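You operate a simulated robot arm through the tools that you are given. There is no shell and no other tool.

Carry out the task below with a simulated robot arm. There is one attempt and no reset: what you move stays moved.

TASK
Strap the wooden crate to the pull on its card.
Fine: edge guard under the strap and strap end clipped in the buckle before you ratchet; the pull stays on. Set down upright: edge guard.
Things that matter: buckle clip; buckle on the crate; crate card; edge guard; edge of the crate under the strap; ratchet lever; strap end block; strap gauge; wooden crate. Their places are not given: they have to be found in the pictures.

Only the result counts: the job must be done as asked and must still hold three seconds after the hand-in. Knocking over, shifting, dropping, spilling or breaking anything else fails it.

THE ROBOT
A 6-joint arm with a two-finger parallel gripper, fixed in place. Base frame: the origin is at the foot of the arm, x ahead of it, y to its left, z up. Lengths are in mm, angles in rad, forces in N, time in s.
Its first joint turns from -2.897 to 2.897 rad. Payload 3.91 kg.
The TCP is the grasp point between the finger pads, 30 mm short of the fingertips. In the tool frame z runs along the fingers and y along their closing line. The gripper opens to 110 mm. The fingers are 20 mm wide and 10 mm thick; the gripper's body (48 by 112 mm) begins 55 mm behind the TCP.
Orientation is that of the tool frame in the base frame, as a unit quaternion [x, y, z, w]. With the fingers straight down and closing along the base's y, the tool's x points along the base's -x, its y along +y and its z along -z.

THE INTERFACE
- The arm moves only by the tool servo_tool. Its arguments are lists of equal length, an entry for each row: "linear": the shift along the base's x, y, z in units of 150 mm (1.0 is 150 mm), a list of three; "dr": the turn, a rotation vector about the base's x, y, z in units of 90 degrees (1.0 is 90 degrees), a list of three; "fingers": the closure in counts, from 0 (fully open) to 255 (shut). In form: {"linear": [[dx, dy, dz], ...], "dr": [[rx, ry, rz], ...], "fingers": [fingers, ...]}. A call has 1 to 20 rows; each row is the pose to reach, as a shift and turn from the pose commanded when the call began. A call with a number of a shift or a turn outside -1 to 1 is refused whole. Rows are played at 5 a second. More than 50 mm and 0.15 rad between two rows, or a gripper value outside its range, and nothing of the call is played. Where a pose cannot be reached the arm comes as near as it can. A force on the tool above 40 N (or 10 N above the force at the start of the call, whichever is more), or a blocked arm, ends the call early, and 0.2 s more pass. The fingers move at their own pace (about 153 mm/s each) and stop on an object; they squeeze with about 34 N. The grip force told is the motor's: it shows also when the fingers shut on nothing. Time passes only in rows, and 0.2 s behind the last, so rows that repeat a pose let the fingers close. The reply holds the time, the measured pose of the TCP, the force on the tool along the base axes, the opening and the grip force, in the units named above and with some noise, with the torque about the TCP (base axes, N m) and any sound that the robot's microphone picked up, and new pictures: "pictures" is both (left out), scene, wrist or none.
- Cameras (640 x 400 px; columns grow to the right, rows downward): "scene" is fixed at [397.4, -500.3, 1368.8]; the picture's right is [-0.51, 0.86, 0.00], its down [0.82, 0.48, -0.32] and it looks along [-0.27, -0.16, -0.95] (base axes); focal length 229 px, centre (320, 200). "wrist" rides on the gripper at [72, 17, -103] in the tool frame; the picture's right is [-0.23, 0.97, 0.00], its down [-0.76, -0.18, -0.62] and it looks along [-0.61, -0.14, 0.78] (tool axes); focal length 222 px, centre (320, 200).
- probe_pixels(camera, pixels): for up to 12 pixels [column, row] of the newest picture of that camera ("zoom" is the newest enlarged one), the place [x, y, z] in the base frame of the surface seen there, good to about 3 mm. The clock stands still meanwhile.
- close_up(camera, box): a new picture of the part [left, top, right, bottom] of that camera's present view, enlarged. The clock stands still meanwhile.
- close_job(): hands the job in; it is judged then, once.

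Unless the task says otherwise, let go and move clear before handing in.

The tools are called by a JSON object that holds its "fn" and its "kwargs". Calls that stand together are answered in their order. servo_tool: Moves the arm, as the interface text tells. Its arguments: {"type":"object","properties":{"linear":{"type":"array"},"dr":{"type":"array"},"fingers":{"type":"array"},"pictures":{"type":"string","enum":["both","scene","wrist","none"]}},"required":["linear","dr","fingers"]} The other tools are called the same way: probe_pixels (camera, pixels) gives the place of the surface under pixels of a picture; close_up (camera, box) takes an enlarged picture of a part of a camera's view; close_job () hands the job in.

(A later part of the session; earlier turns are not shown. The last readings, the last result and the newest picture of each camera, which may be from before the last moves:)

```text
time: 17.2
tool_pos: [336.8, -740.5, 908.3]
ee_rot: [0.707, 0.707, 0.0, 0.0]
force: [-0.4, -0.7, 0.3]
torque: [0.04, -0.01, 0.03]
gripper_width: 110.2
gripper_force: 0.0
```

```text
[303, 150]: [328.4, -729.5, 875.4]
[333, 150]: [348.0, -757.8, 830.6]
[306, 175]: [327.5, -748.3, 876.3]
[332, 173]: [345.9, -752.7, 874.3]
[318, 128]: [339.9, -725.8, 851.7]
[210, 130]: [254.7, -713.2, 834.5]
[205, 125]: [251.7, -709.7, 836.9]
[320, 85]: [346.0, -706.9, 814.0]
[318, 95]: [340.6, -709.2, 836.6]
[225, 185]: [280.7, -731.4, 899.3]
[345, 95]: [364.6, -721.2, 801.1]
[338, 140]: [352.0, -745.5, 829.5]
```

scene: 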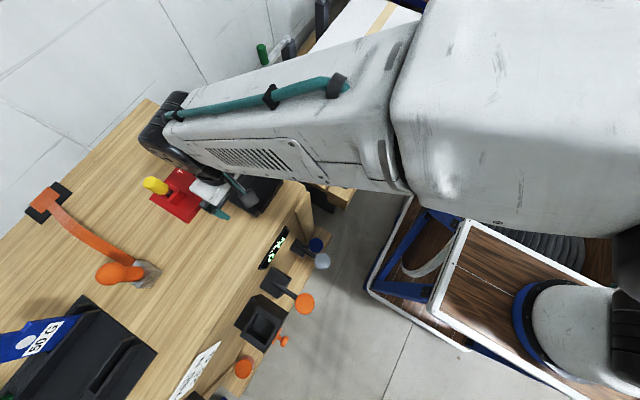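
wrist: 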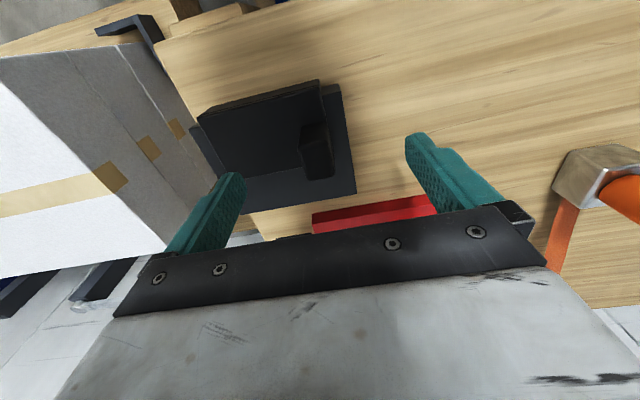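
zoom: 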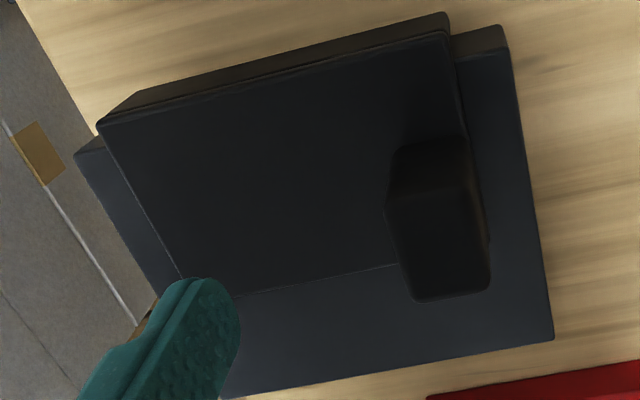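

The block's centre measures about (336.5,-741), which matches the tool. I'll descend to z≈872 and close.

{"fn": "servo_tool", "kwargs": {"linear": [[0, 0, -0.12], [0, 0, -0.24], [0, 0, -0.24], [0, 0, -0.24], [0, 0, -0.24], [0, 0, -0.24]], "dr": [[0, 0, 0], [0, 0, 0], [0, 0, 0], [0, 0, 0], [0, 0, 0], [0, 0, 0]], "fingers": [0, 0, 0, 255, 255, 255], "pictures": "wrist"}}

```text
time: 18.6
tool_pos: [337.1, -740.9, 871.4]
ee_rot: [0.707, 0.707, 0.0, 0.001]
force: [0.5, 0.0, 0.6]
torque: [-0.02, -0.03, -0.04]
gripper_width: 21.5
gripper_force: 34.1
```

wrist: 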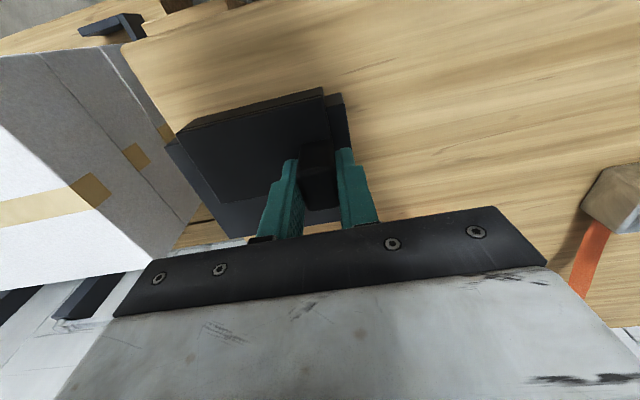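

The block is gripped (21.5 mm wide, 34 N). I'll lift the guard straight up about 75 mm and check the grip.

{"fn": "servo_tool", "kwargs": {"linear": [[0, 0, 0.1], [0, 0, 0.25], [0, 0, 0.4], [0, 0, 0.5], [0, 0, 0.5]], "dr": [[0, 0, 0], [0, 0, 0], [0, 0, 0], [0, 0, 0], [0, 0, 0]], "fingers": [255, 255, 255, 255, 255]}}

```text
time: 19.8
tool_pos: [336.1, -742.1, 947.3]
ee_rot: [0.707, 0.708, -0.001, 0.0]
force: [0.3, 0.3, -1.1]
torque: [0.06, -0.02, -0.01]
gripper_width: 21.3
gripper_force: 33.8
```

scene: 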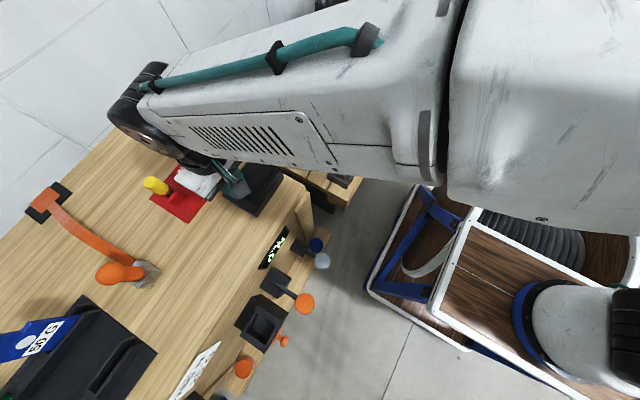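
wrist: 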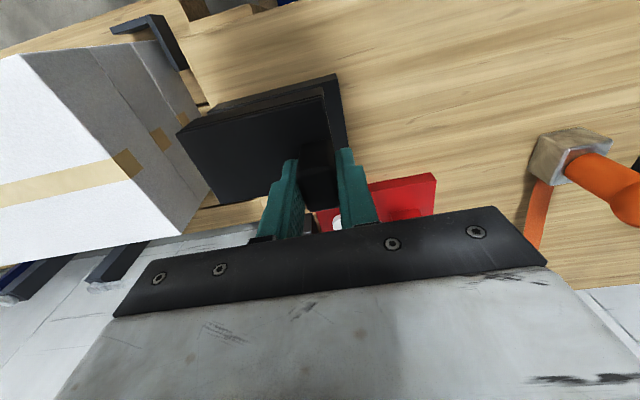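

The guard is held firmly. I'll probe the crate's top/front edge near x≈600 and the tray's edges in the scene view to fix the placement.

{"fn": "probe_pixels", "kwargs": {"camera": "scene", "pixels": [[200, 315], [206, 318], [210, 320], [214, 322], [218, 324], [222, 326], [226, 328], [232, 331], [157, 350], [120, 392], [85, 298], [150, 345]]}}

{"fn": "close_up", "kwargs": {"camera": "scene", "box": [20, 170, 180, 300]}}

{"fn": "probe_pixels", "kwargs": {"camera": "zoom", "pixels": [[60, 110], [150, 120], [100, 60], [110, 150], [190, 180], [170, 200], [290, 320], [260, 340], [380, 380], [430, 350], [480, 380], [520, 360]]}}

```text
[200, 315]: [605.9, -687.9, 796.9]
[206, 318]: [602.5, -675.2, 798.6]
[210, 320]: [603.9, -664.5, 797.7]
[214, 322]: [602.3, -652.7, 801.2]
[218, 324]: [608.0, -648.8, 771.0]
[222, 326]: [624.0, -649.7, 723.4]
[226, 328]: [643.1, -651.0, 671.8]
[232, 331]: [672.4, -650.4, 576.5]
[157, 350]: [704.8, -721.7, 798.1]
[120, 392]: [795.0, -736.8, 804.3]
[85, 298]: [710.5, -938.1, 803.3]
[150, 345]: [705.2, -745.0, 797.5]
```

```text
3.08 times, centred on (100, 235) of scene
```

zoom: 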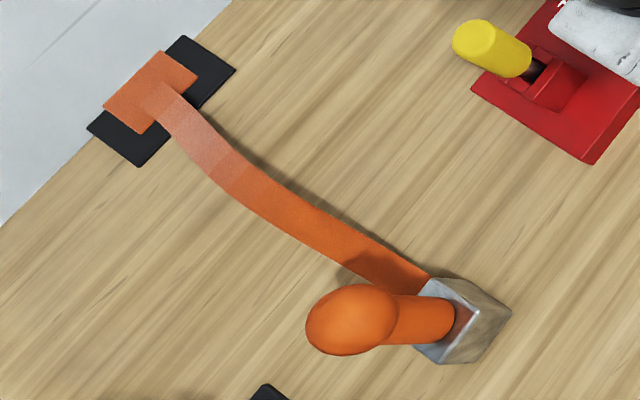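

```text
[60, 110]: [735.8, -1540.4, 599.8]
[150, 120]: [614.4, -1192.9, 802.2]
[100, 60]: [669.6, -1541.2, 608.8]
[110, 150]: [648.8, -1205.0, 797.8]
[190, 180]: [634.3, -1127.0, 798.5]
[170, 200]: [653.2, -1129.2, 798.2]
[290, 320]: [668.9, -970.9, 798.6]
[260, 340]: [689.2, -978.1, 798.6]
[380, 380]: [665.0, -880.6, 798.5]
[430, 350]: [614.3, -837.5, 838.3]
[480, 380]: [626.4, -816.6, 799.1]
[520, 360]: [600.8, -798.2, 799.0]
```

The crate edge is at y≈-650, z≈800, and the tray starts at x≈705. I'll probe the strap itself (anchor, width, middle) to find its centre line.

{"fn": "probe_pixels", "kwargs": {"camera": "zoom", "pixels": [[150, 90], [165, 100], [110, 105], [190, 70], [240, 160], [225, 190], [310, 210], [295, 230], [400, 265], [380, 285], [200, 100], [125, 140]]}}

```text
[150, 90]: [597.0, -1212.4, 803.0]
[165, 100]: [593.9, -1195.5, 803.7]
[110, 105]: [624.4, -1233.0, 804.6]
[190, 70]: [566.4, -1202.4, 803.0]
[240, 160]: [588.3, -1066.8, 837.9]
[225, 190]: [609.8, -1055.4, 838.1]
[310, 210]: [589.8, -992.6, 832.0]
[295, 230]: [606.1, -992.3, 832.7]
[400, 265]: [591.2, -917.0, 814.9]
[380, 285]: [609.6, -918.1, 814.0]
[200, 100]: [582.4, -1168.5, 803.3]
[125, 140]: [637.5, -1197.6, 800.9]
```

The strap's centre line is x≈600 and it's about 30 mm wide. I'll carry the guard toward x≈642 (TCP), so the guard is centred near 602, keeping it high and forward of the strap knob.

{"fn": "servo_tool", "kwargs": {"linear": [[0.1, 0.1, 0], [0.3, 0.2, 0], [0.5, 0.3, 0], [0.7, 0.4, 0], [0.9, 0.5, 0], [1.0, 0.5, 0], [1.0, 0.5, 0]], "dr": [[0, 0, 0], [0, 0, 0], [0, 0, 0], [0, 0, 0], [0, 0, 0], [0, 0, 0], [0, 0, 0]], "fingers": [255, 255, 255, 255, 255, 255, 255], "pictures": "none"}}

{"fn": "servo_tool", "kwargs": {"linear": [[0.2, 0, 0], [0.4, 0, 0], [0.6, 0, 0], [0.8, 0, 0], [0.95, 0, 0], [1.0, 0, 0], [1.0, 0, 0]], "dr": [[0, 0, 0], [0, 0, 0], [0, 0, 0], [0, 0, 0], [0, 0, 0], [0, 0, 0], [0, 0, 0]], "fingers": [255, 255, 255, 255, 255, 255, 255]}}

```text
time: 21.4
tool_pos: [485.3, -665.5, 945.9]
ee_rot: [0.707, 0.707, 0.0, -0.001]
force: [0.3, -0.2, -1.3]
torque: [0.0, 0.0, -0.01]
gripper_width: 21.3
gripper_force: 33.7
```

```text
time: 23.0
tool_pos: [636.3, -665.7, 945.9]
ee_rot: [0.707, 0.707, 0.0, 0.001]
force: [-0.6, 0.3, -1.1]
torque: [-0.03, 0.0, 0.0]
gripper_width: 21.6
gripper_force: 33.8
```

scene: 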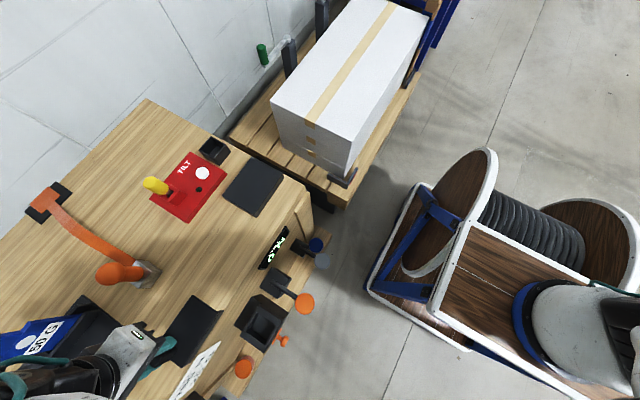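
wrist: 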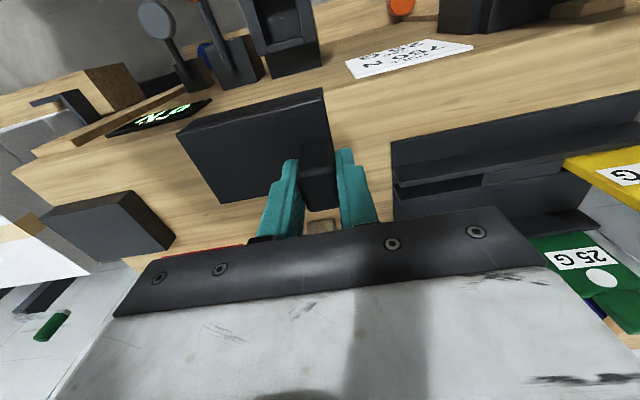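

The guard is above the front edge now. I'll probe its corners in the wrist view to compute the exact offset to the edge.

{"fn": "close_up", "kwargs": {"camera": "wrist", "box": [165, 70, 385, 240]}}

{"fn": "probe_pixels", "kwargs": {"camera": "wrist", "pixels": [[185, 133], [183, 138], [325, 98], [322, 93], [255, 110], [255, 120], [225, 195], [190, 160], [320, 130], [240, 170], [330, 150], [330, 110]]}}

```text
2.35 times, centred on (275, 155) of wrist
```

zoom: 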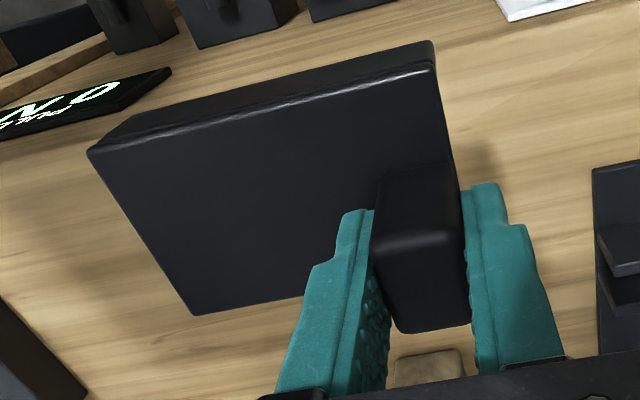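

```text
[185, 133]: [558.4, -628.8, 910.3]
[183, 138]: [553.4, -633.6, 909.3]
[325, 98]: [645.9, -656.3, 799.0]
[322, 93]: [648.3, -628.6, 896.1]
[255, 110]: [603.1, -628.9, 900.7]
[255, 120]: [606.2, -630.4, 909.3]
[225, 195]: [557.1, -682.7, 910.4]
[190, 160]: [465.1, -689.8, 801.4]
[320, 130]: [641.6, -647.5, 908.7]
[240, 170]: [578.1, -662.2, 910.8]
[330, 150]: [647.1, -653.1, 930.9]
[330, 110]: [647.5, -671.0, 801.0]
```

The guard is at x 550–647, with its leg's outer face at y≈-629 and plate top at z≈910. I'll shift +4 mm in x and -11 mm in y, then lower to about 4 mm above the crate top.

{"fn": "servo_tool", "kwargs": {"linear": [[0.027, -0.075, 0], [0.027, -0.075, -0.15], [0.027, -0.075, -0.3], [0.027, -0.075, -0.45], [0.027, -0.075, -0.6], [0.027, -0.075, -0.66], [0.027, -0.075, -0.66]], "dr": [[0, 0, 0], [0, 0, 0], [0, 0, 0], [0, 0, 0], [0, 0, 0], [0, 0, 0], [0, 0, 0]], "fingers": [255, 255, 255, 255, 255, 255, 255]}}

```text
time: 24.6
tool_pos: [640.6, -676.7, 847.7]
ee_rot: [0.707, 0.708, 0.0, 0.001]
force: [-0.2, 0.0, -1.0]
torque: [-0.01, 0.0, -0.02]
gripper_width: 21.3
gripper_force: 34.4
```

scene: 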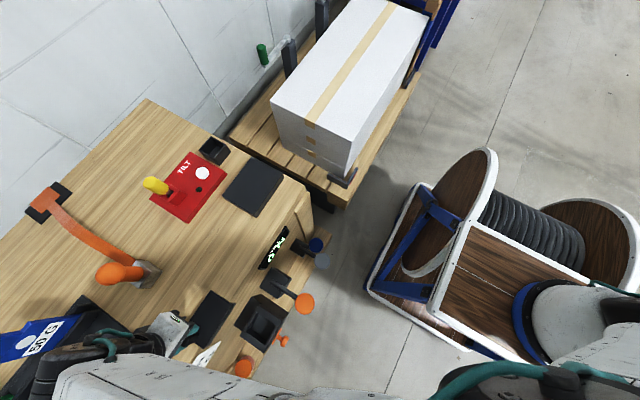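
wrist: 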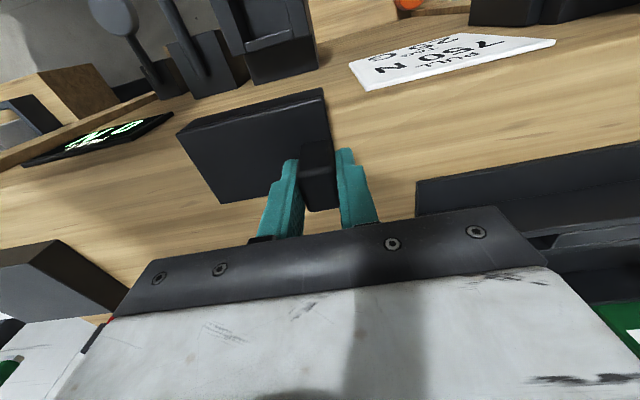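

No contact yet: the leg is passing in front of the face and the plate is about 6 mm above the top. I'll lower the last few millimetres slowly.

{"fn": "servo_tool", "kwargs": {"linear": [[0, 0, -0.013], [0, 0, -0.027], [0, 0, -0.036], [0, 0, -0.036]], "dr": [[0, 0, 0], [0, 0, 0], [0, 0, 0], [0, 0, 0]], "fingers": [255, 255, 255, 255]}}

```text
time: 25.6
tool_pos: [639.8, -678.4, 842.1]
ee_rot: [0.707, 0.707, 0.0, 0.0]
force: [0.0, -0.6, -0.5]
torque: [0.04, -0.05, 0.03]
gripper_width: 21.2
gripper_force: 33.8
```

scene: 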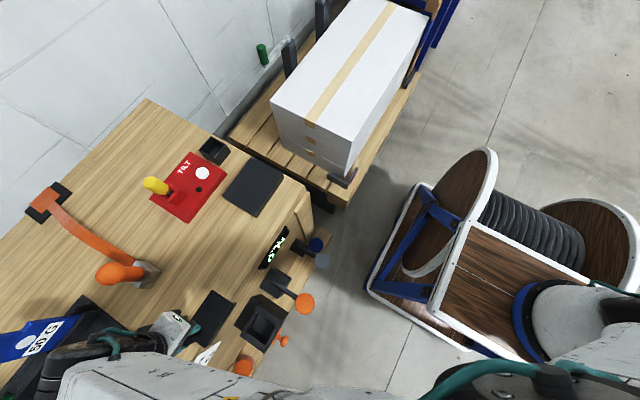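
wrist: 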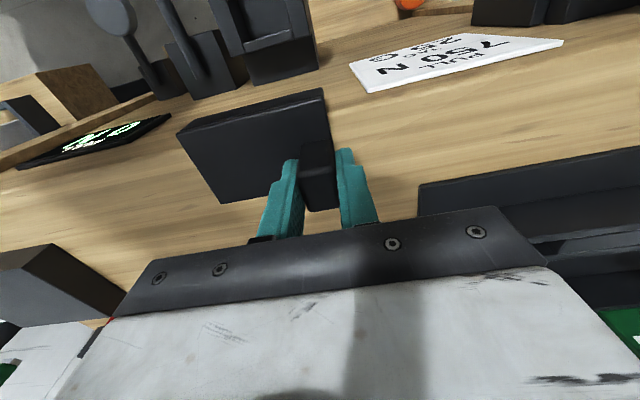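

No contact force yet. I'll go down another 1–3 mm in tiny steps until it touches.

{"fn": "servo_tool", "kwargs": {"linear": [[0, 0, -0.007], [0, 0, -0.01], [0, 0, -0.01]], "dr": [[0, 0, 0], [0, 0, 0], [0, 0, 0]], "fingers": [255, 255, 255], "pictures": "none"}}

```text
time: 26.4
tool_pos: [640.0, -678.1, 842.4]
ee_rot: [0.707, 0.707, 0.0, 0.0]
force: [-2.9, 1.5, 4.4]
torque: [0.08, 0.06, 0.02]
gripper_width: 21.4
gripper_force: 33.5
```

The plate has touched (z force 4.4 N). I'll nudge it 2 mm toward the face to seat the leg and watch the force.

{"fn": "servo_tool", "kwargs": {"linear": [[0, -0.007, 0], [0, -0.014, 0], [0, -0.014, 0]], "dr": [[0, 0, 0], [0, 0, 0], [0, 0, 0]], "fingers": [255, 255, 255], "pictures": "wrist"}}

```text
time: 27.2
tool_pos: [640.3, -678.7, 842.0]
ee_rot: [0.707, 0.707, 0.0, 0.0]
force: [-1.6, 8.4, 11.0]
torque: [0.4, 0.07, -0.07]
gripper_width: 21.3
gripper_force: 33.8
```

wrist: 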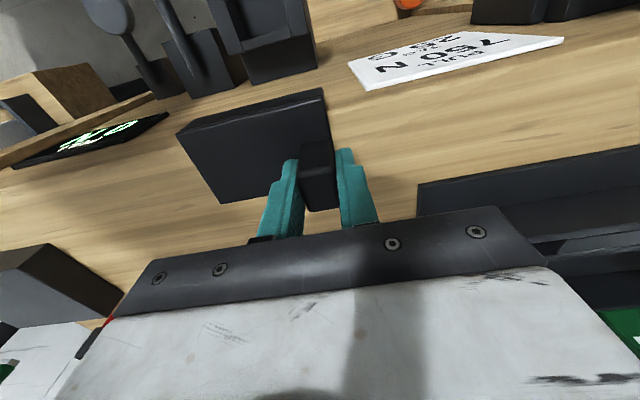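

The y force rose to 8.4 N, so the leg is seated against the face. I'll ease off, open partly (the tray is close on the +x side) and lift away.

{"fn": "servo_tool", "kwargs": {"linear": [[0, 0.007, 0.005], [0, 0.007, 0.005], [0, 0.007, 0.005], [0, 0.007, 0.1], [0, 0.007, 0.3], [0, 0.007, 0.6], [0, 0.007, 0.9], [0, 0.007, 0.9]], "dr": [[0, 0, 0], [0, 0, 0], [0, 0, 0], [0, 0, 0], [0, 0, 0], [0, 0, 0], [0, 0, 0], [0, 0, 0]], "fingers": [255, 130, 130, 130, 130, 130, 130, 130]}}

```text
time: 29.0
tool_pos: [640.6, -677.7, 978.8]
ee_rot: [0.707, 0.708, 0.001, 0.0]
force: [0.1, 0.6, 0.2]
torque: [-0.05, 0.03, -0.02]
gripper_width: 54.0
gripper_force: 0.1
```

scene: 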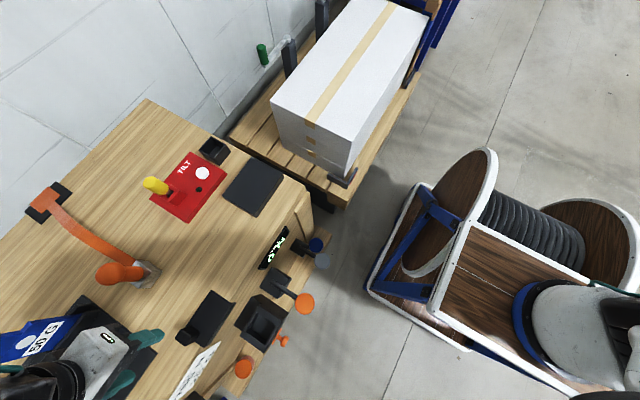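
wrist: 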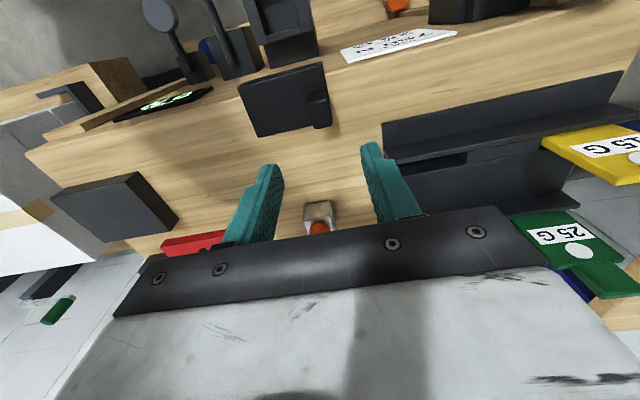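

The guard sits on the edge at wrist (285,100) and scene (205,318). I'll verify its position and check the strap block's geometry for the grasp.

{"fn": "close_up", "kwargs": {"camera": "wrist", "box": [220, 40, 360, 150]}}

{"fn": "probe_pixels", "kwargs": {"camera": "wrist", "pixels": [[242, 88], [322, 66], [255, 133], [300, 125], [318, 115], [318, 100], [285, 85], [280, 105], [318, 207], [318, 225], [308, 210], [330, 208]]}}

{"fn": "close_up", "kwargs": {"camera": "scene", "box": [70, 220, 270, 360]}}

```text
3.64 times, centred on (290, 95) of wrist
```

zoom: 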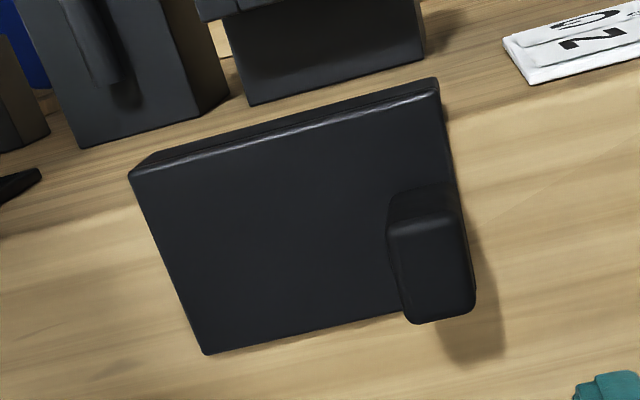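

```text
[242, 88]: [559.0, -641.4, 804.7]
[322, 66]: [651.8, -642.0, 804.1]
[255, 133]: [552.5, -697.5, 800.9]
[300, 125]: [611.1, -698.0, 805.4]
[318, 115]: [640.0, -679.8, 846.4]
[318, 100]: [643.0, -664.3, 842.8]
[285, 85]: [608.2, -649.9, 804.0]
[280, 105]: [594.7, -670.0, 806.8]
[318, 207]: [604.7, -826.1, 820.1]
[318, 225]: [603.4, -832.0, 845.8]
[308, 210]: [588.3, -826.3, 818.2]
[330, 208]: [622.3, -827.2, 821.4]
```

```text
2.86 times, centred on (170, 290) of scene
```

zoom: 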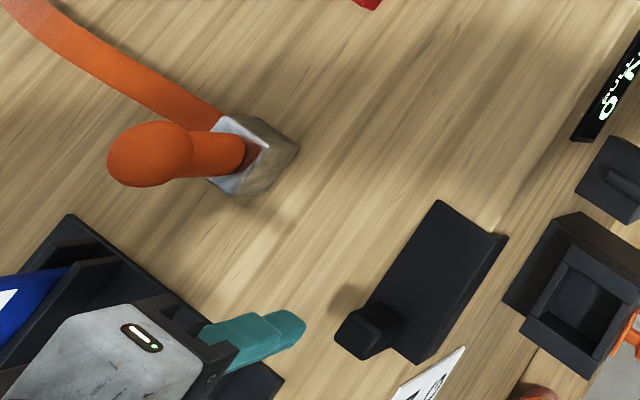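

The guard is centred at x≈602, lying flat on the edge. Next is the strap end. I'll approach its knob to see whether I can reach it with the tool straight down.

{"fn": "servo_tool", "kwargs": {"linear": [[-0.07, -0.2, 0.05], [-0.14, -0.4, 0.1], [-0.2, -0.6, 0.15], [-0.27, -0.8, 0.15], [-0.27, -0.8, 0.15]], "dr": [[0, 0, 0], [0, 0, 0], [0, 0, 0], [0, 0, 0], [0, 0, 0]], "fingers": [60, 30, 30, 30, 30]}}

```text
time: 30.2
tool_pos: [598.8, -791.1, 997.4]
ee_rot: [0.708, 0.707, 0.0, -0.001]
force: [0.5, 0.6, -0.1]
torque: [0.0, 0.03, 0.0]
gripper_width: 96.7
gripper_force: 0.1
out of reach, approached as far as the arm can: row 4, 5
```

scene: 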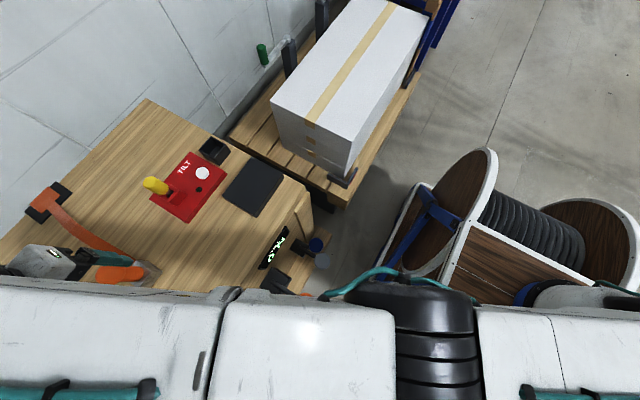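
wrist: 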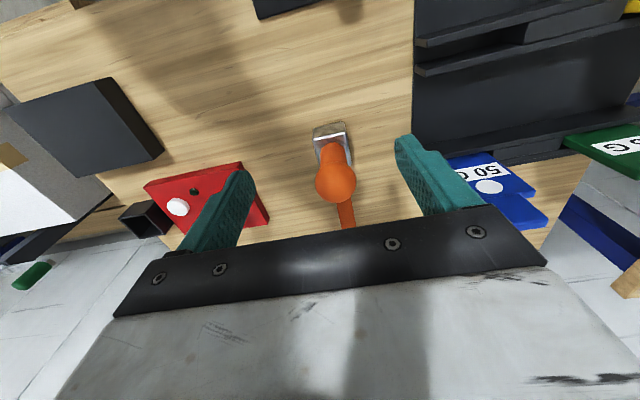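

Straight down, the arm tops out at radius ≈992, and the knob is at about radius 1040, so I'll need to tilt the tool outward. First I'll measure the knob precisely: (335,180) in the wrist view.

{"fn": "close_up", "kwargs": {"camera": "wrist", "box": [290, 110, 380, 240]}}

{"fn": "probe_pixels", "kwargs": {"camera": "wrist", "pixels": [[335, 172], [318, 180], [352, 180], [335, 195], [335, 160], [325, 150], [345, 150], [333, 145], [316, 130], [347, 126], [330, 135], [345, 215]]}}

```text
3.08 times, centred on (335, 175) of wrist
```

zoom: 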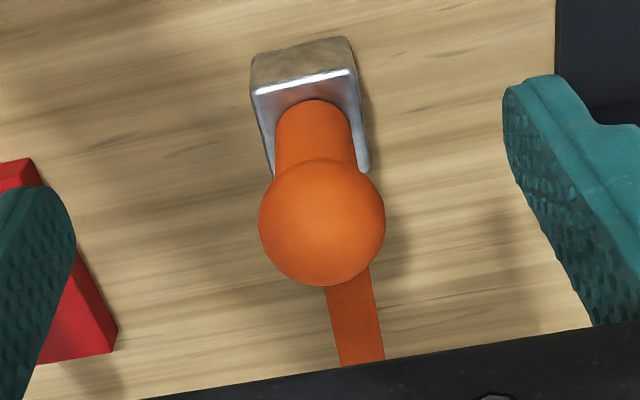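

```text
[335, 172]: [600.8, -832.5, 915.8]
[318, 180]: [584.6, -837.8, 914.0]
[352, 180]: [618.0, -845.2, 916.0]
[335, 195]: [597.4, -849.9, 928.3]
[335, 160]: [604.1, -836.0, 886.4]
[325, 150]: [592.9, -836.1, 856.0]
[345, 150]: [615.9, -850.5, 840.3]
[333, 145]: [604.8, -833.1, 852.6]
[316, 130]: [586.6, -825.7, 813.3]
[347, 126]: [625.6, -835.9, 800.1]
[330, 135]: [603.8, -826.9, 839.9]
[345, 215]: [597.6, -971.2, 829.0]
```

Knob: a sphere of about 42 mm diameter centred near (600,-849,907) on a 28 mm post, with the block at x≈583–622 and its top at z 839. I'll tilt the tool 0.3 rad outward (about -x) and try the approach pose.

{"fn": "servo_tool", "kwargs": {"linear": [[0, 0, 0], [0, 0, 0], [0, 0, 0], [0.01, -0.1, -0.08], [0.01, -0.24, -0.17], [0.01, -0.24, -0.17]], "dr": [[-0.07, 0, 0], [-0.14, 0, 0], [-0.191, 0, 0], [-0.191, 0, 0], [-0.191, 0, 0], [-0.191, 0, 0]], "fingers": [30, 30, 30, 30, 30, 30]}}

```text
time: 31.6
tool_pos: [598.9, -828.8, 971.2]
ee_rot: [0.699, 0.699, -0.106, 0.106]
force: [0.1, -0.7, 0.7]
torque: [-0.01, 0.01, 0.0]
gripper_width: 97.1
gripper_force: 0.0
```

scene: 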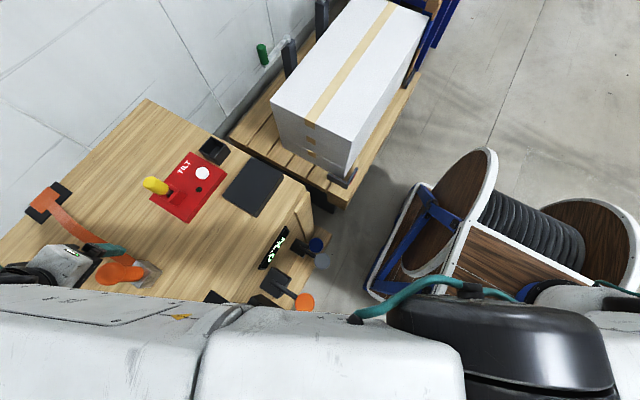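
wrist: 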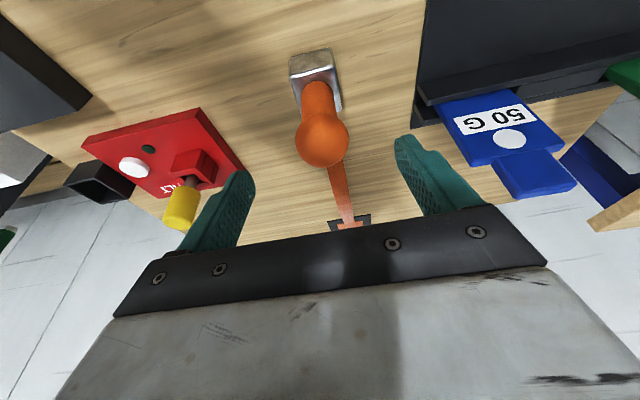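

The tilt pose was reached and the sphere lies centred between the fingers. I'll advance along the tool axis to the sphere's centre (600,-849,905) without closing yet.

{"fn": "servo_tool", "kwargs": {"linear": [[0.005, -0.045, -0.147], [0.009, -0.09, -0.293], [0.009, -0.125, -0.4], [0.009, -0.136, -0.44], [0.009, -0.136, -0.44]], "dr": [[0, 0, 0], [0, 0, 0], [0, 0, 0], [0, 0, 0], [0, 0, 0]], "fingers": [30, 30, 30, 30, 30]}}

```text
time: 32.8
tool_pos: [598.7, -849.7, 905.0]
ee_rot: [0.699, 0.7, -0.105, 0.105]
force: [0.7, 0.4, 0.7]
torque: [-0.02, -0.02, -0.01]
gripper_width: 97.0
gripper_force: 0.1
```

scene: 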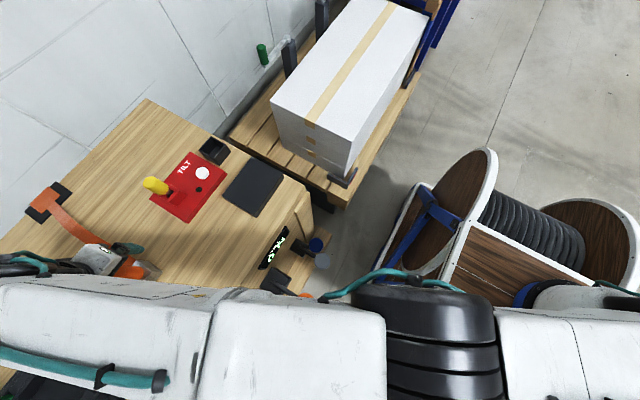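
wrist: 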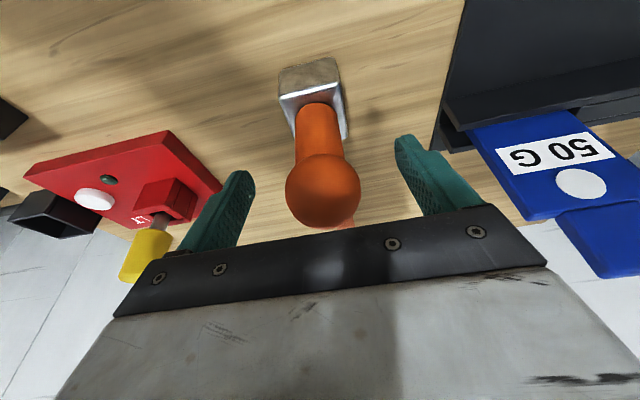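

The sphere is between the pads. I'll close the fingers.

{"fn": "servo_tool", "kwargs": {"linear": [[0, 0, 0], [0, 0, 0], [0, 0, 0], [0, 0, 0]], "dr": [[0, 0, 0], [0, 0, 0], [0, 0, 0], [0, 0, 0]], "fingers": [255, 255, 255, 255], "pictures": "wrist"}}

```text
time: 33.8
tool_pos: [597.9, -847.6, 904.3]
ee_rot: [0.699, 0.699, -0.106, 0.106]
force: [0.9, -0.8, 0.3]
torque: [-0.02, -0.13, 0.05]
gripper_width: 37.5
gripper_force: 34.1
```

wrist: 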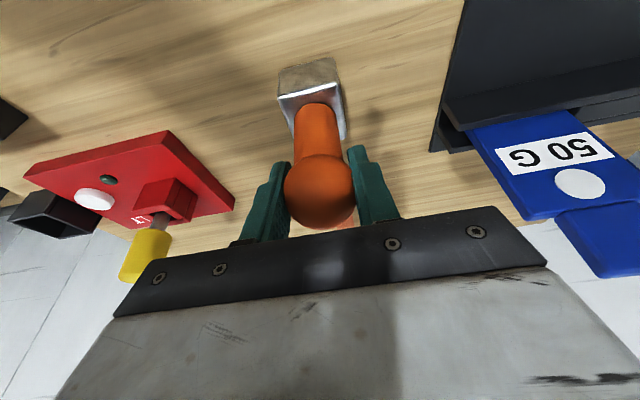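

The grip is good (37.5 mm, 34 N). I'll lift gently, drawing in toward the arm as it rises to stay in reach.

{"fn": "servo_tool", "kwargs": {"linear": [[0, 0, 0.05], [0, 0, 0.12], [0, 0.05, 0.22], [0, 0.15, 0.34], [0, 0.25, 0.45], [0, 0.35, 0.45], [0, 0.35, 0.45]], "dr": [[0, 0, 0], [0, 0, 0], [0, 0, 0], [0, 0, 0], [0, 0, 0], [0, 0, 0], [0, 0, 0]], "fingers": [255, 255, 255, 255, 255, 255, 255]}}

```text
time: 35.4
tool_pos: [598.5, -794.3, 973.2]
ee_rot: [0.699, 0.699, -0.106, 0.106]
force: [-0.6, -0.4, -2.1]
torque: [0.03, -0.01, 0.04]
gripper_width: 37.3
gripper_force: 33.7
```

scene: 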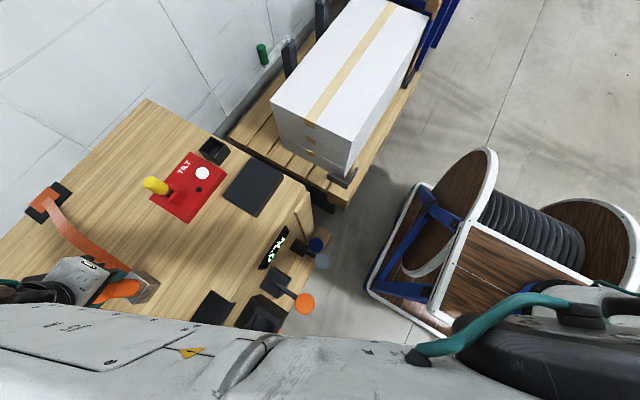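
wrist: 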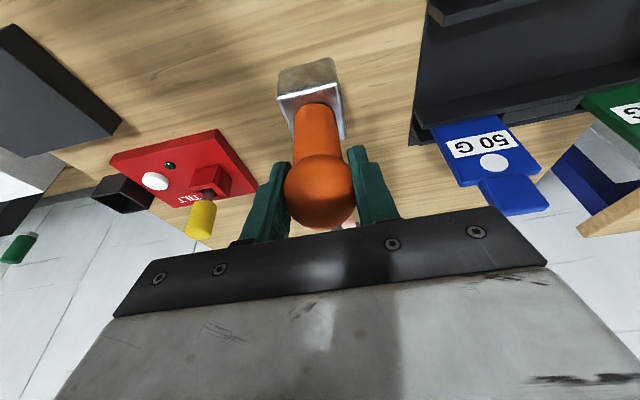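

The block is lifted (about 2 N weight) and still upright. I'll measure where it hangs relative to the tool.

{"fn": "close_up", "kwargs": {"camera": "wrist", "box": [265, 50, 365, 150]}}

{"fn": "probe_pixels", "kwargs": {"camera": "zoom", "pixels": [[90, 160], [300, 140], [110, 80], [270, 50], [100, 100], [290, 110], [200, 120], [200, 80], [90, 190], [320, 190], [330, 300], [200, 160]]}}

```text
4.00 times, centred on (315, 100) of wrist
```

zoom: 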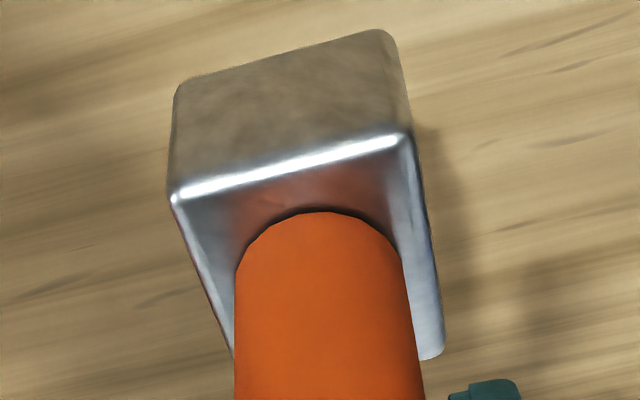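

```text
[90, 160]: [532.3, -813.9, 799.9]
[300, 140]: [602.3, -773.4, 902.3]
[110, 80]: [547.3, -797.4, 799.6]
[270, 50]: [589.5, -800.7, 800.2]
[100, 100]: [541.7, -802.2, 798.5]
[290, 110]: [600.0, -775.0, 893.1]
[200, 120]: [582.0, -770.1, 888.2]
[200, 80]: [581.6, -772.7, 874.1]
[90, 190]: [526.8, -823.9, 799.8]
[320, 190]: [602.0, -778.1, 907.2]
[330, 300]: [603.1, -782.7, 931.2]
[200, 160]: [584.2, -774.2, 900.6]
```

I'll probe the block's edges more exactly in the same zoom.

{"fn": "probe_pixels", "kwargs": {"camera": "zoom", "pixels": [[180, 185], [395, 135], [180, 100], [390, 60], [380, 40], [190, 85], [430, 340], [435, 300], [408, 160], [200, 230], [225, 330], [200, 215]]}}

```text
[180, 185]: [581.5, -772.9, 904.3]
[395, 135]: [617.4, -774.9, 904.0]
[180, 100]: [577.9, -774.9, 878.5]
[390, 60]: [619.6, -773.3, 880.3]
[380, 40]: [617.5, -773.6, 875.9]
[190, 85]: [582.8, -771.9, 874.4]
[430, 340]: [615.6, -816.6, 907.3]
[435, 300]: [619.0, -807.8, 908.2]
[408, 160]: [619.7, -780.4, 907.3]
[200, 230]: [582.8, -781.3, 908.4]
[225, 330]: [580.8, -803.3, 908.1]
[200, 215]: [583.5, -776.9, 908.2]
```

The block hangs upright and centred under the tool (x 579–620, front y -773, bottom z≈869). I'll carry it over the guard toward the buckle.

{"fn": "servo_tool", "kwargs": {"linear": [[0, 0.15, 0], [0, 0.35, 0], [0, 0.55, 0], [0, 0.75, 0], [0, 0.9, 0], [0, 1.0, 0], [0, 1.0, 0]], "dr": [[0, 0, 0], [0, 0, 0], [0, 0, 0], [0, 0, 0], [0, 0, 0], [0, 0, 0], [0, 0, 0]], "fingers": [255, 255, 255, 255, 255, 255, 255]}}

```text
time: 37.0
tool_pos: [599.2, -645.6, 972.3]
ee_rot: [0.699, 0.7, -0.105, 0.105]
force: [0.2, 0.1, -2.6]
torque: [0.01, -0.01, 0.0]
gripper_width: 37.5
gripper_force: 34.3
```

scene: 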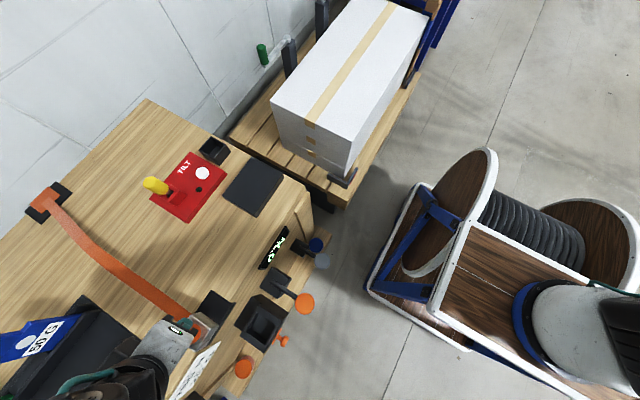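
wrist: 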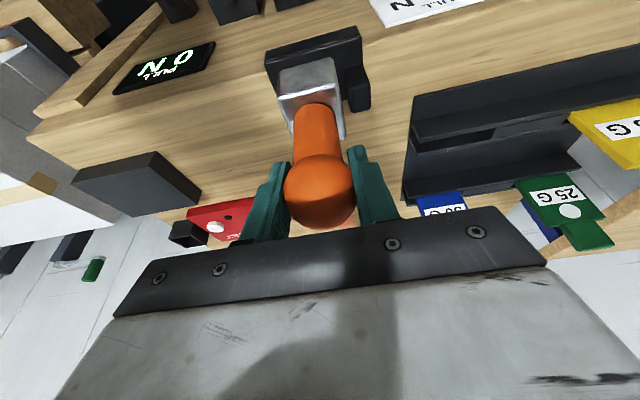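

The strap pays out freely, and the block is over the guard. The pocket is clear in the scene view near (262,320), so I'll measure its inner edges there.

{"fn": "close_up", "kwargs": {"camera": "scene", "box": [225, 285, 305, 355]}}

{"fn": "probe_pixels", "kwargs": {"camera": "zoom", "pixels": [[250, 130], [330, 210], [290, 250], [230, 220], [370, 200], [170, 230], [290, 300], [200, 150], [320, 270], [250, 250], [210, 200], [350, 150]]}}

```text
5.71 times, centred on (265, 320) of scene
```

zoom: 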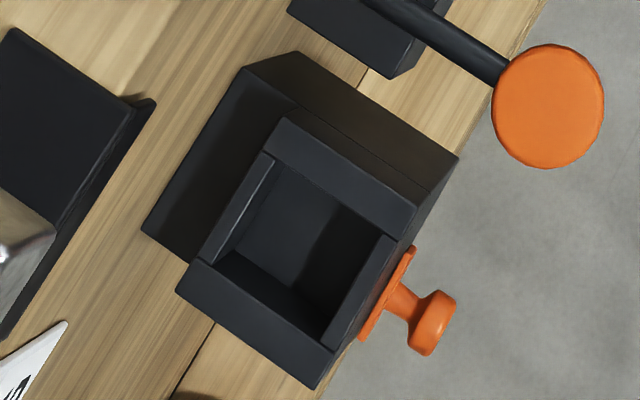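

```text
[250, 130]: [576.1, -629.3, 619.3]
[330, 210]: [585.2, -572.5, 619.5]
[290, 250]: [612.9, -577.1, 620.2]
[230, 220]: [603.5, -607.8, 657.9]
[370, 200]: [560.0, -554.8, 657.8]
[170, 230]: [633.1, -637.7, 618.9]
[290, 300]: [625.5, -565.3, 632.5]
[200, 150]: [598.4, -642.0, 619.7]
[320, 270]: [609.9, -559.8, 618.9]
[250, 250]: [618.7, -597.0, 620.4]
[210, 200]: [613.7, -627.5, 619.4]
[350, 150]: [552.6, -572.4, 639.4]
```

The buckle body's top is at z 620 with a four-walled pocket up to z 658. I'll probe points along the walls' tops to pin the inner edges.

{"fn": "probe_pixels", "kwargs": {"camera": "zoom", "pixels": [[320, 160], [330, 180], [335, 192], [340, 200], [255, 290], [262, 300], [250, 275], [270, 320], [360, 275], [370, 280], [380, 285], [350, 265]]}}

{"fn": "probe_pixels", "kwargs": {"camera": "zoom", "pixels": [[245, 205], [252, 210], [238, 200], [225, 195], [270, 170], [280, 155], [400, 230], [390, 245], [325, 350], [330, 330], [205, 265], [215, 250]]}}

```text
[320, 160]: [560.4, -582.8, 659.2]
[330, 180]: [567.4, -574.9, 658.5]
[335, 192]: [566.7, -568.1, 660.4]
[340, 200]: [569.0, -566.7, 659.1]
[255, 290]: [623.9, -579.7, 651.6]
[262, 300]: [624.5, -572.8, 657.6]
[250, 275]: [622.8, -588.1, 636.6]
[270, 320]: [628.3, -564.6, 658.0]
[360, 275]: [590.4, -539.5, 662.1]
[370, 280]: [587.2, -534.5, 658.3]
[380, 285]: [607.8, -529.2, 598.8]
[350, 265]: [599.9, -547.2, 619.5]
```

```text
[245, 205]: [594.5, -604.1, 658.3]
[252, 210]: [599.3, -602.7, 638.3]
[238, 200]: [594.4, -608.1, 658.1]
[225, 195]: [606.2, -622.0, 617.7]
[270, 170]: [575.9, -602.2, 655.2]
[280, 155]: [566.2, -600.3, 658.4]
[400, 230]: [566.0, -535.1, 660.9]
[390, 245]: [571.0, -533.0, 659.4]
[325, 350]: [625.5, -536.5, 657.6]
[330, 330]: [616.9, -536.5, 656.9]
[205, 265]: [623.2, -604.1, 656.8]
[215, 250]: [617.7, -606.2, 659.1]
```

Pocket inner walls: x≈572–625 and y≈-602…-543, with the floor at z≈619.5. The block's centre must go to about (600,-573), so the TCP goes to (599,-572). I'll move out and lower partway.

{"fn": "servo_tool", "kwargs": {"linear": [[0, 0.15, 0], [0, 0.3, 0], [0, 0.45, 0], [0, 0.49, -0.1], [0, 0.49, -0.35], [0, 0.49, -0.6], [0, 0.49, -0.85], [0, 0.49, -1.0], [0, 0.49, -1.0]], "dr": [[0, 0, 0], [0, 0, 0], [0, 0, 0], [0, 0, 0], [0, 0, 0], [0, 0, 0], [0, 0, 0], [0, 0, 0], [0, 0, 0]], "fingers": [255, 255, 255, 255, 255, 255, 255, 255, 255]}}

```text
time: 39.0
tool_pos: [598.8, -573.2, 823.2]
ee_rot: [0.699, 0.7, -0.106, 0.106]
force: [1.0, -0.3, -2.1]
torque: [-0.01, 0.02, 0.02]
gripper_width: 37.2
gripper_force: 34.0
```

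scene: 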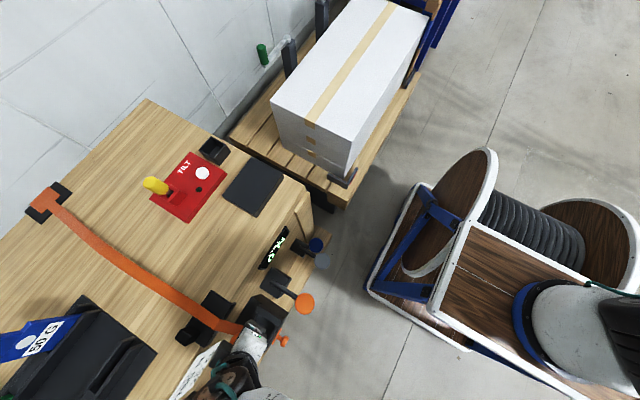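
wrist: 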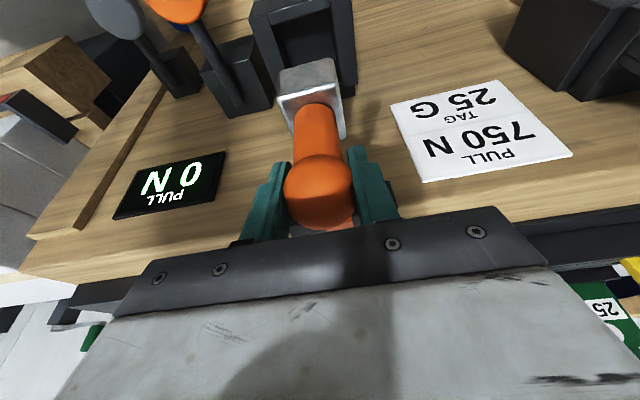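

The strap now drapes over the guard and the block hangs above the pocket. I'll check its alignment before inserting.

{"fn": "close_up", "kwargs": {"camera": "wrist", "box": [240, 0, 380, 140]}}

{"fn": "probe_pixels", "kwargs": {"camera": "wrist", "pixels": [[281, 97], [338, 82], [281, 75], [333, 62], [343, 130], [310, 75], [262, 20], [265, 80], [350, 20], [352, 70], [300, 15], [300, 45]]}}

{"fn": "close_up", "kwargs": {"camera": "scene", "box": [150, 270, 310, 400]}}

```text
2.86 times, centred on (310, 70) of wrist
```

zoom: 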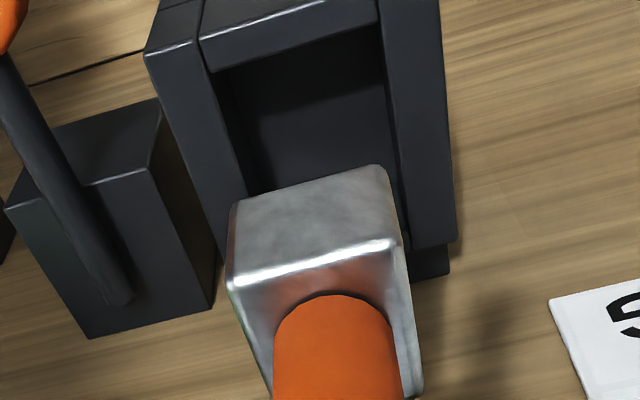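

```text
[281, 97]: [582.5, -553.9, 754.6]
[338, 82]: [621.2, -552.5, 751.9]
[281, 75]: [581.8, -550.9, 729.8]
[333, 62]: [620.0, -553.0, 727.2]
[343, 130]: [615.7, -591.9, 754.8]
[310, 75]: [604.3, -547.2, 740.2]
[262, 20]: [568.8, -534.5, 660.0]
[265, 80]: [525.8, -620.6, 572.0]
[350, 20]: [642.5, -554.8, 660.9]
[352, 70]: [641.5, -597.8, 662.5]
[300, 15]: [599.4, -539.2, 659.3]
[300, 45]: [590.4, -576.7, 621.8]
```

```text
3.08 times, centred on (230, 335) of scene
```

zoom: 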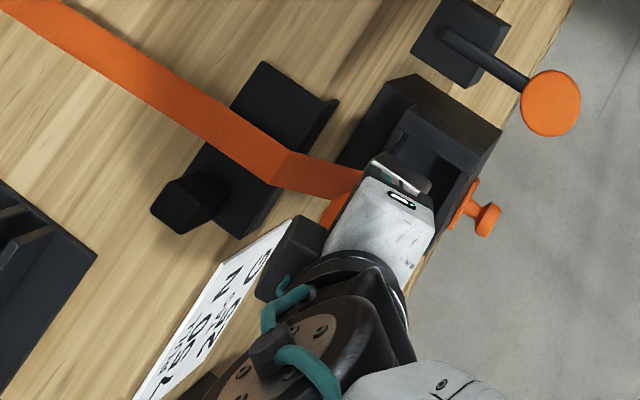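

{"fn": "close_up", "kwargs": {"camera": "wrist", "box": [240, 0, 380, 140]}}

{"fn": "probe_pixels", "kwargs": {"camera": "zoom", "pixels": [[200, 90], [212, 100], [222, 110], [232, 120], [245, 130], [375, 70], [383, 80], [390, 90], [398, 100], [300, 60], [300, 75], [300, 50]]}}

```text
2.86 times, centred on (310, 70) of wrist
```

zoom: 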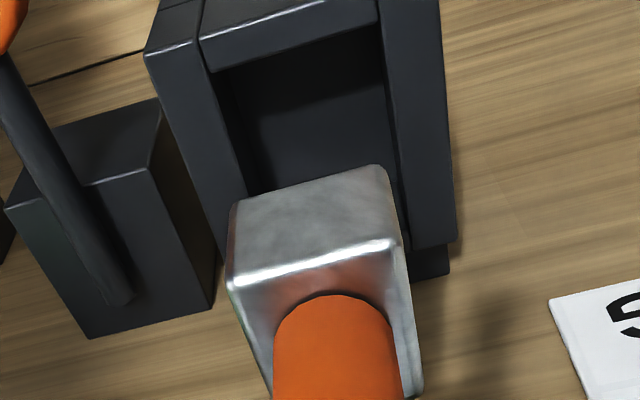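

```text
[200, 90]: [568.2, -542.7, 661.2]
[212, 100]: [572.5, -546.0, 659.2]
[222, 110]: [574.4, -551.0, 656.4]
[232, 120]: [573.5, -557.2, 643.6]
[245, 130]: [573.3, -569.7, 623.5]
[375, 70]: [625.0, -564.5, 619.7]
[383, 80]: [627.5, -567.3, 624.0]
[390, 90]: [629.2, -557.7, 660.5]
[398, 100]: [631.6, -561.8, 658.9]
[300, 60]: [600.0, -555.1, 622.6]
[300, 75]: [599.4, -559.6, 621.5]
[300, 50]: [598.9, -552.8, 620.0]
```

The pocket is x 573.7–627.5 and the block is centred at 600.7, with comfortable y gaps. I'll shift +2 mm in y and lower the block most of the way into the pocket.

{"fn": "servo_tool", "kwargs": {"linear": [[0, 0.013, -0.1], [0, 0.013, -0.25], [0, 0.013, -0.4], [0, 0.013, -0.5], [0, 0.013, -0.58], [0, 0.013, -0.62], [0, 0.013, -0.62]], "dr": [[0, 0, 0], [0, 0, 0], [0, 0, 0], [0, 0, 0], [0, 0, 0], [0, 0, 0], [0, 0, 0]], "fingers": [255, 255, 255, 255, 255, 255, 255]}}

```text
time: 40.6
tool_pos: [600.0, -569.8, 730.7]
ee_rot: [0.699, 0.699, -0.106, 0.106]
force: [0.2, -1.0, -1.6]
torque: [0.01, 0.03, -0.01]
gripper_width: 37.3
gripper_force: 34.1
```

scene: 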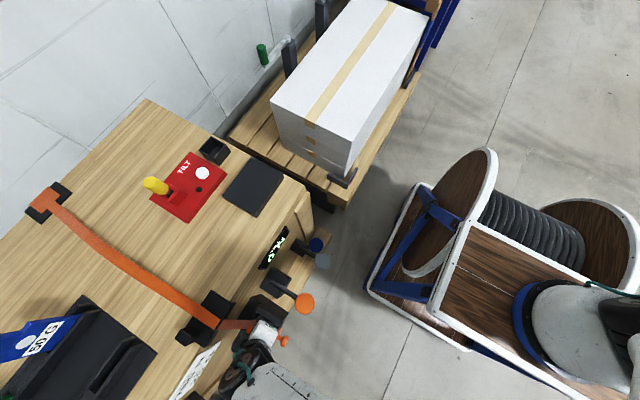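
wrist: 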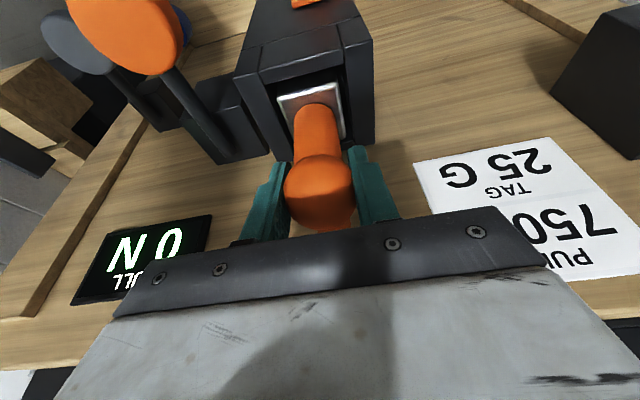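

The block is entering the pocket cleanly with gaps on all sides. I'll lower the last ~7 mm slowly until it touches the floor.

{"fn": "servo_tool", "kwargs": {"linear": [[0, 0, -0.013], [0, 0, -0.027], [0, 0, -0.038], [0, 0, -0.045], [0, 0, -0.05], [0, 0, -0.05]], "dr": [[0, 0, 0], [0, 0, 0], [0, 0, 0], [0, 0, 0], [0, 0, 0], [0, 0, 0]], "fingers": [255, 255, 255, 255, 255, 255], "pictures": "wrist"}}

```text
time: 42.0
tool_pos: [598.9, -570.3, 725.2]
ee_rot: [0.699, 0.699, -0.105, 0.107]
force: [-5.9, 11.0, 18.5]
torque: [0.69, 0.39, -0.11]
gripper_width: 37.3
gripper_force: 34.3
stopped in row 6: the force on the tool passed its limit at 40 N (the readings are from after the stop); the commanded pose is now the measured one
```

wrist: 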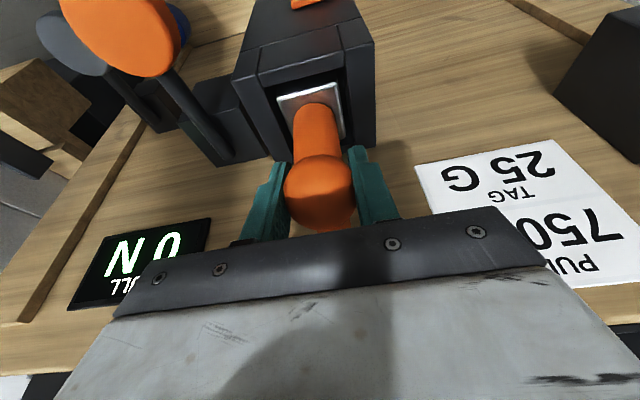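

It touched the floor at TCP z≈725 (block bottom ≈620), so the block is fully seated. I'll ease off, open to about 60 mm and back out along the tool axis.

{"fn": "servo_tool", "kwargs": {"linear": [[0, 0, 0.004], [0, 0, 0.004], [0, 0, 0.004], [0, 0.03, 0.1], [0, 0.09, 0.3], [0, 0.18, 0.6], [0, 0.27, 0.88], [0, 0.27, 0.88]], "dr": [[0, 0, 0], [0, 0, 0], [0, 0, 0], [0, 0, 0], [0, 0, 0], [0, 0, 0], [0, 0, 0], [0, 0, 0]], "fingers": [255, 110, 110, 110, 110, 110, 110, 110]}}

```text
time: 43.8
tool_pos: [598.6, -529.3, 855.4]
ee_rot: [0.699, 0.699, -0.106, 0.105]
force: [0.0, 0.3, -1.2]
torque: [-0.04, 0.01, 0.03]
gripper_width: 62.5
gripper_force: 0.1
```

scene: 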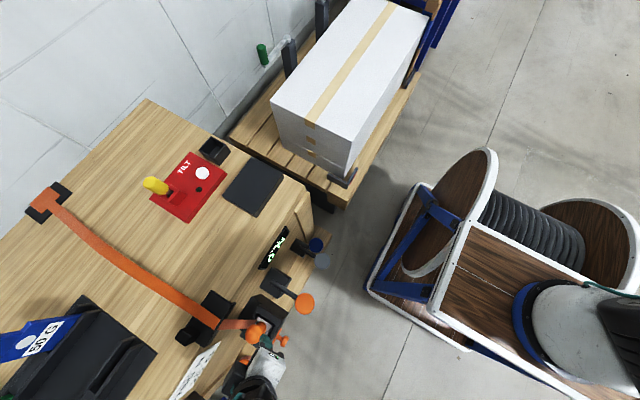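
wrist: 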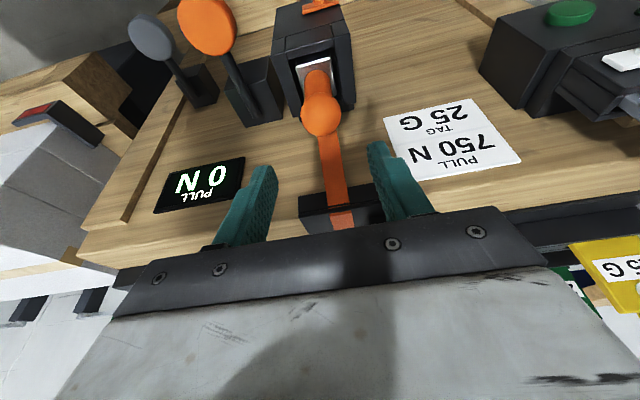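

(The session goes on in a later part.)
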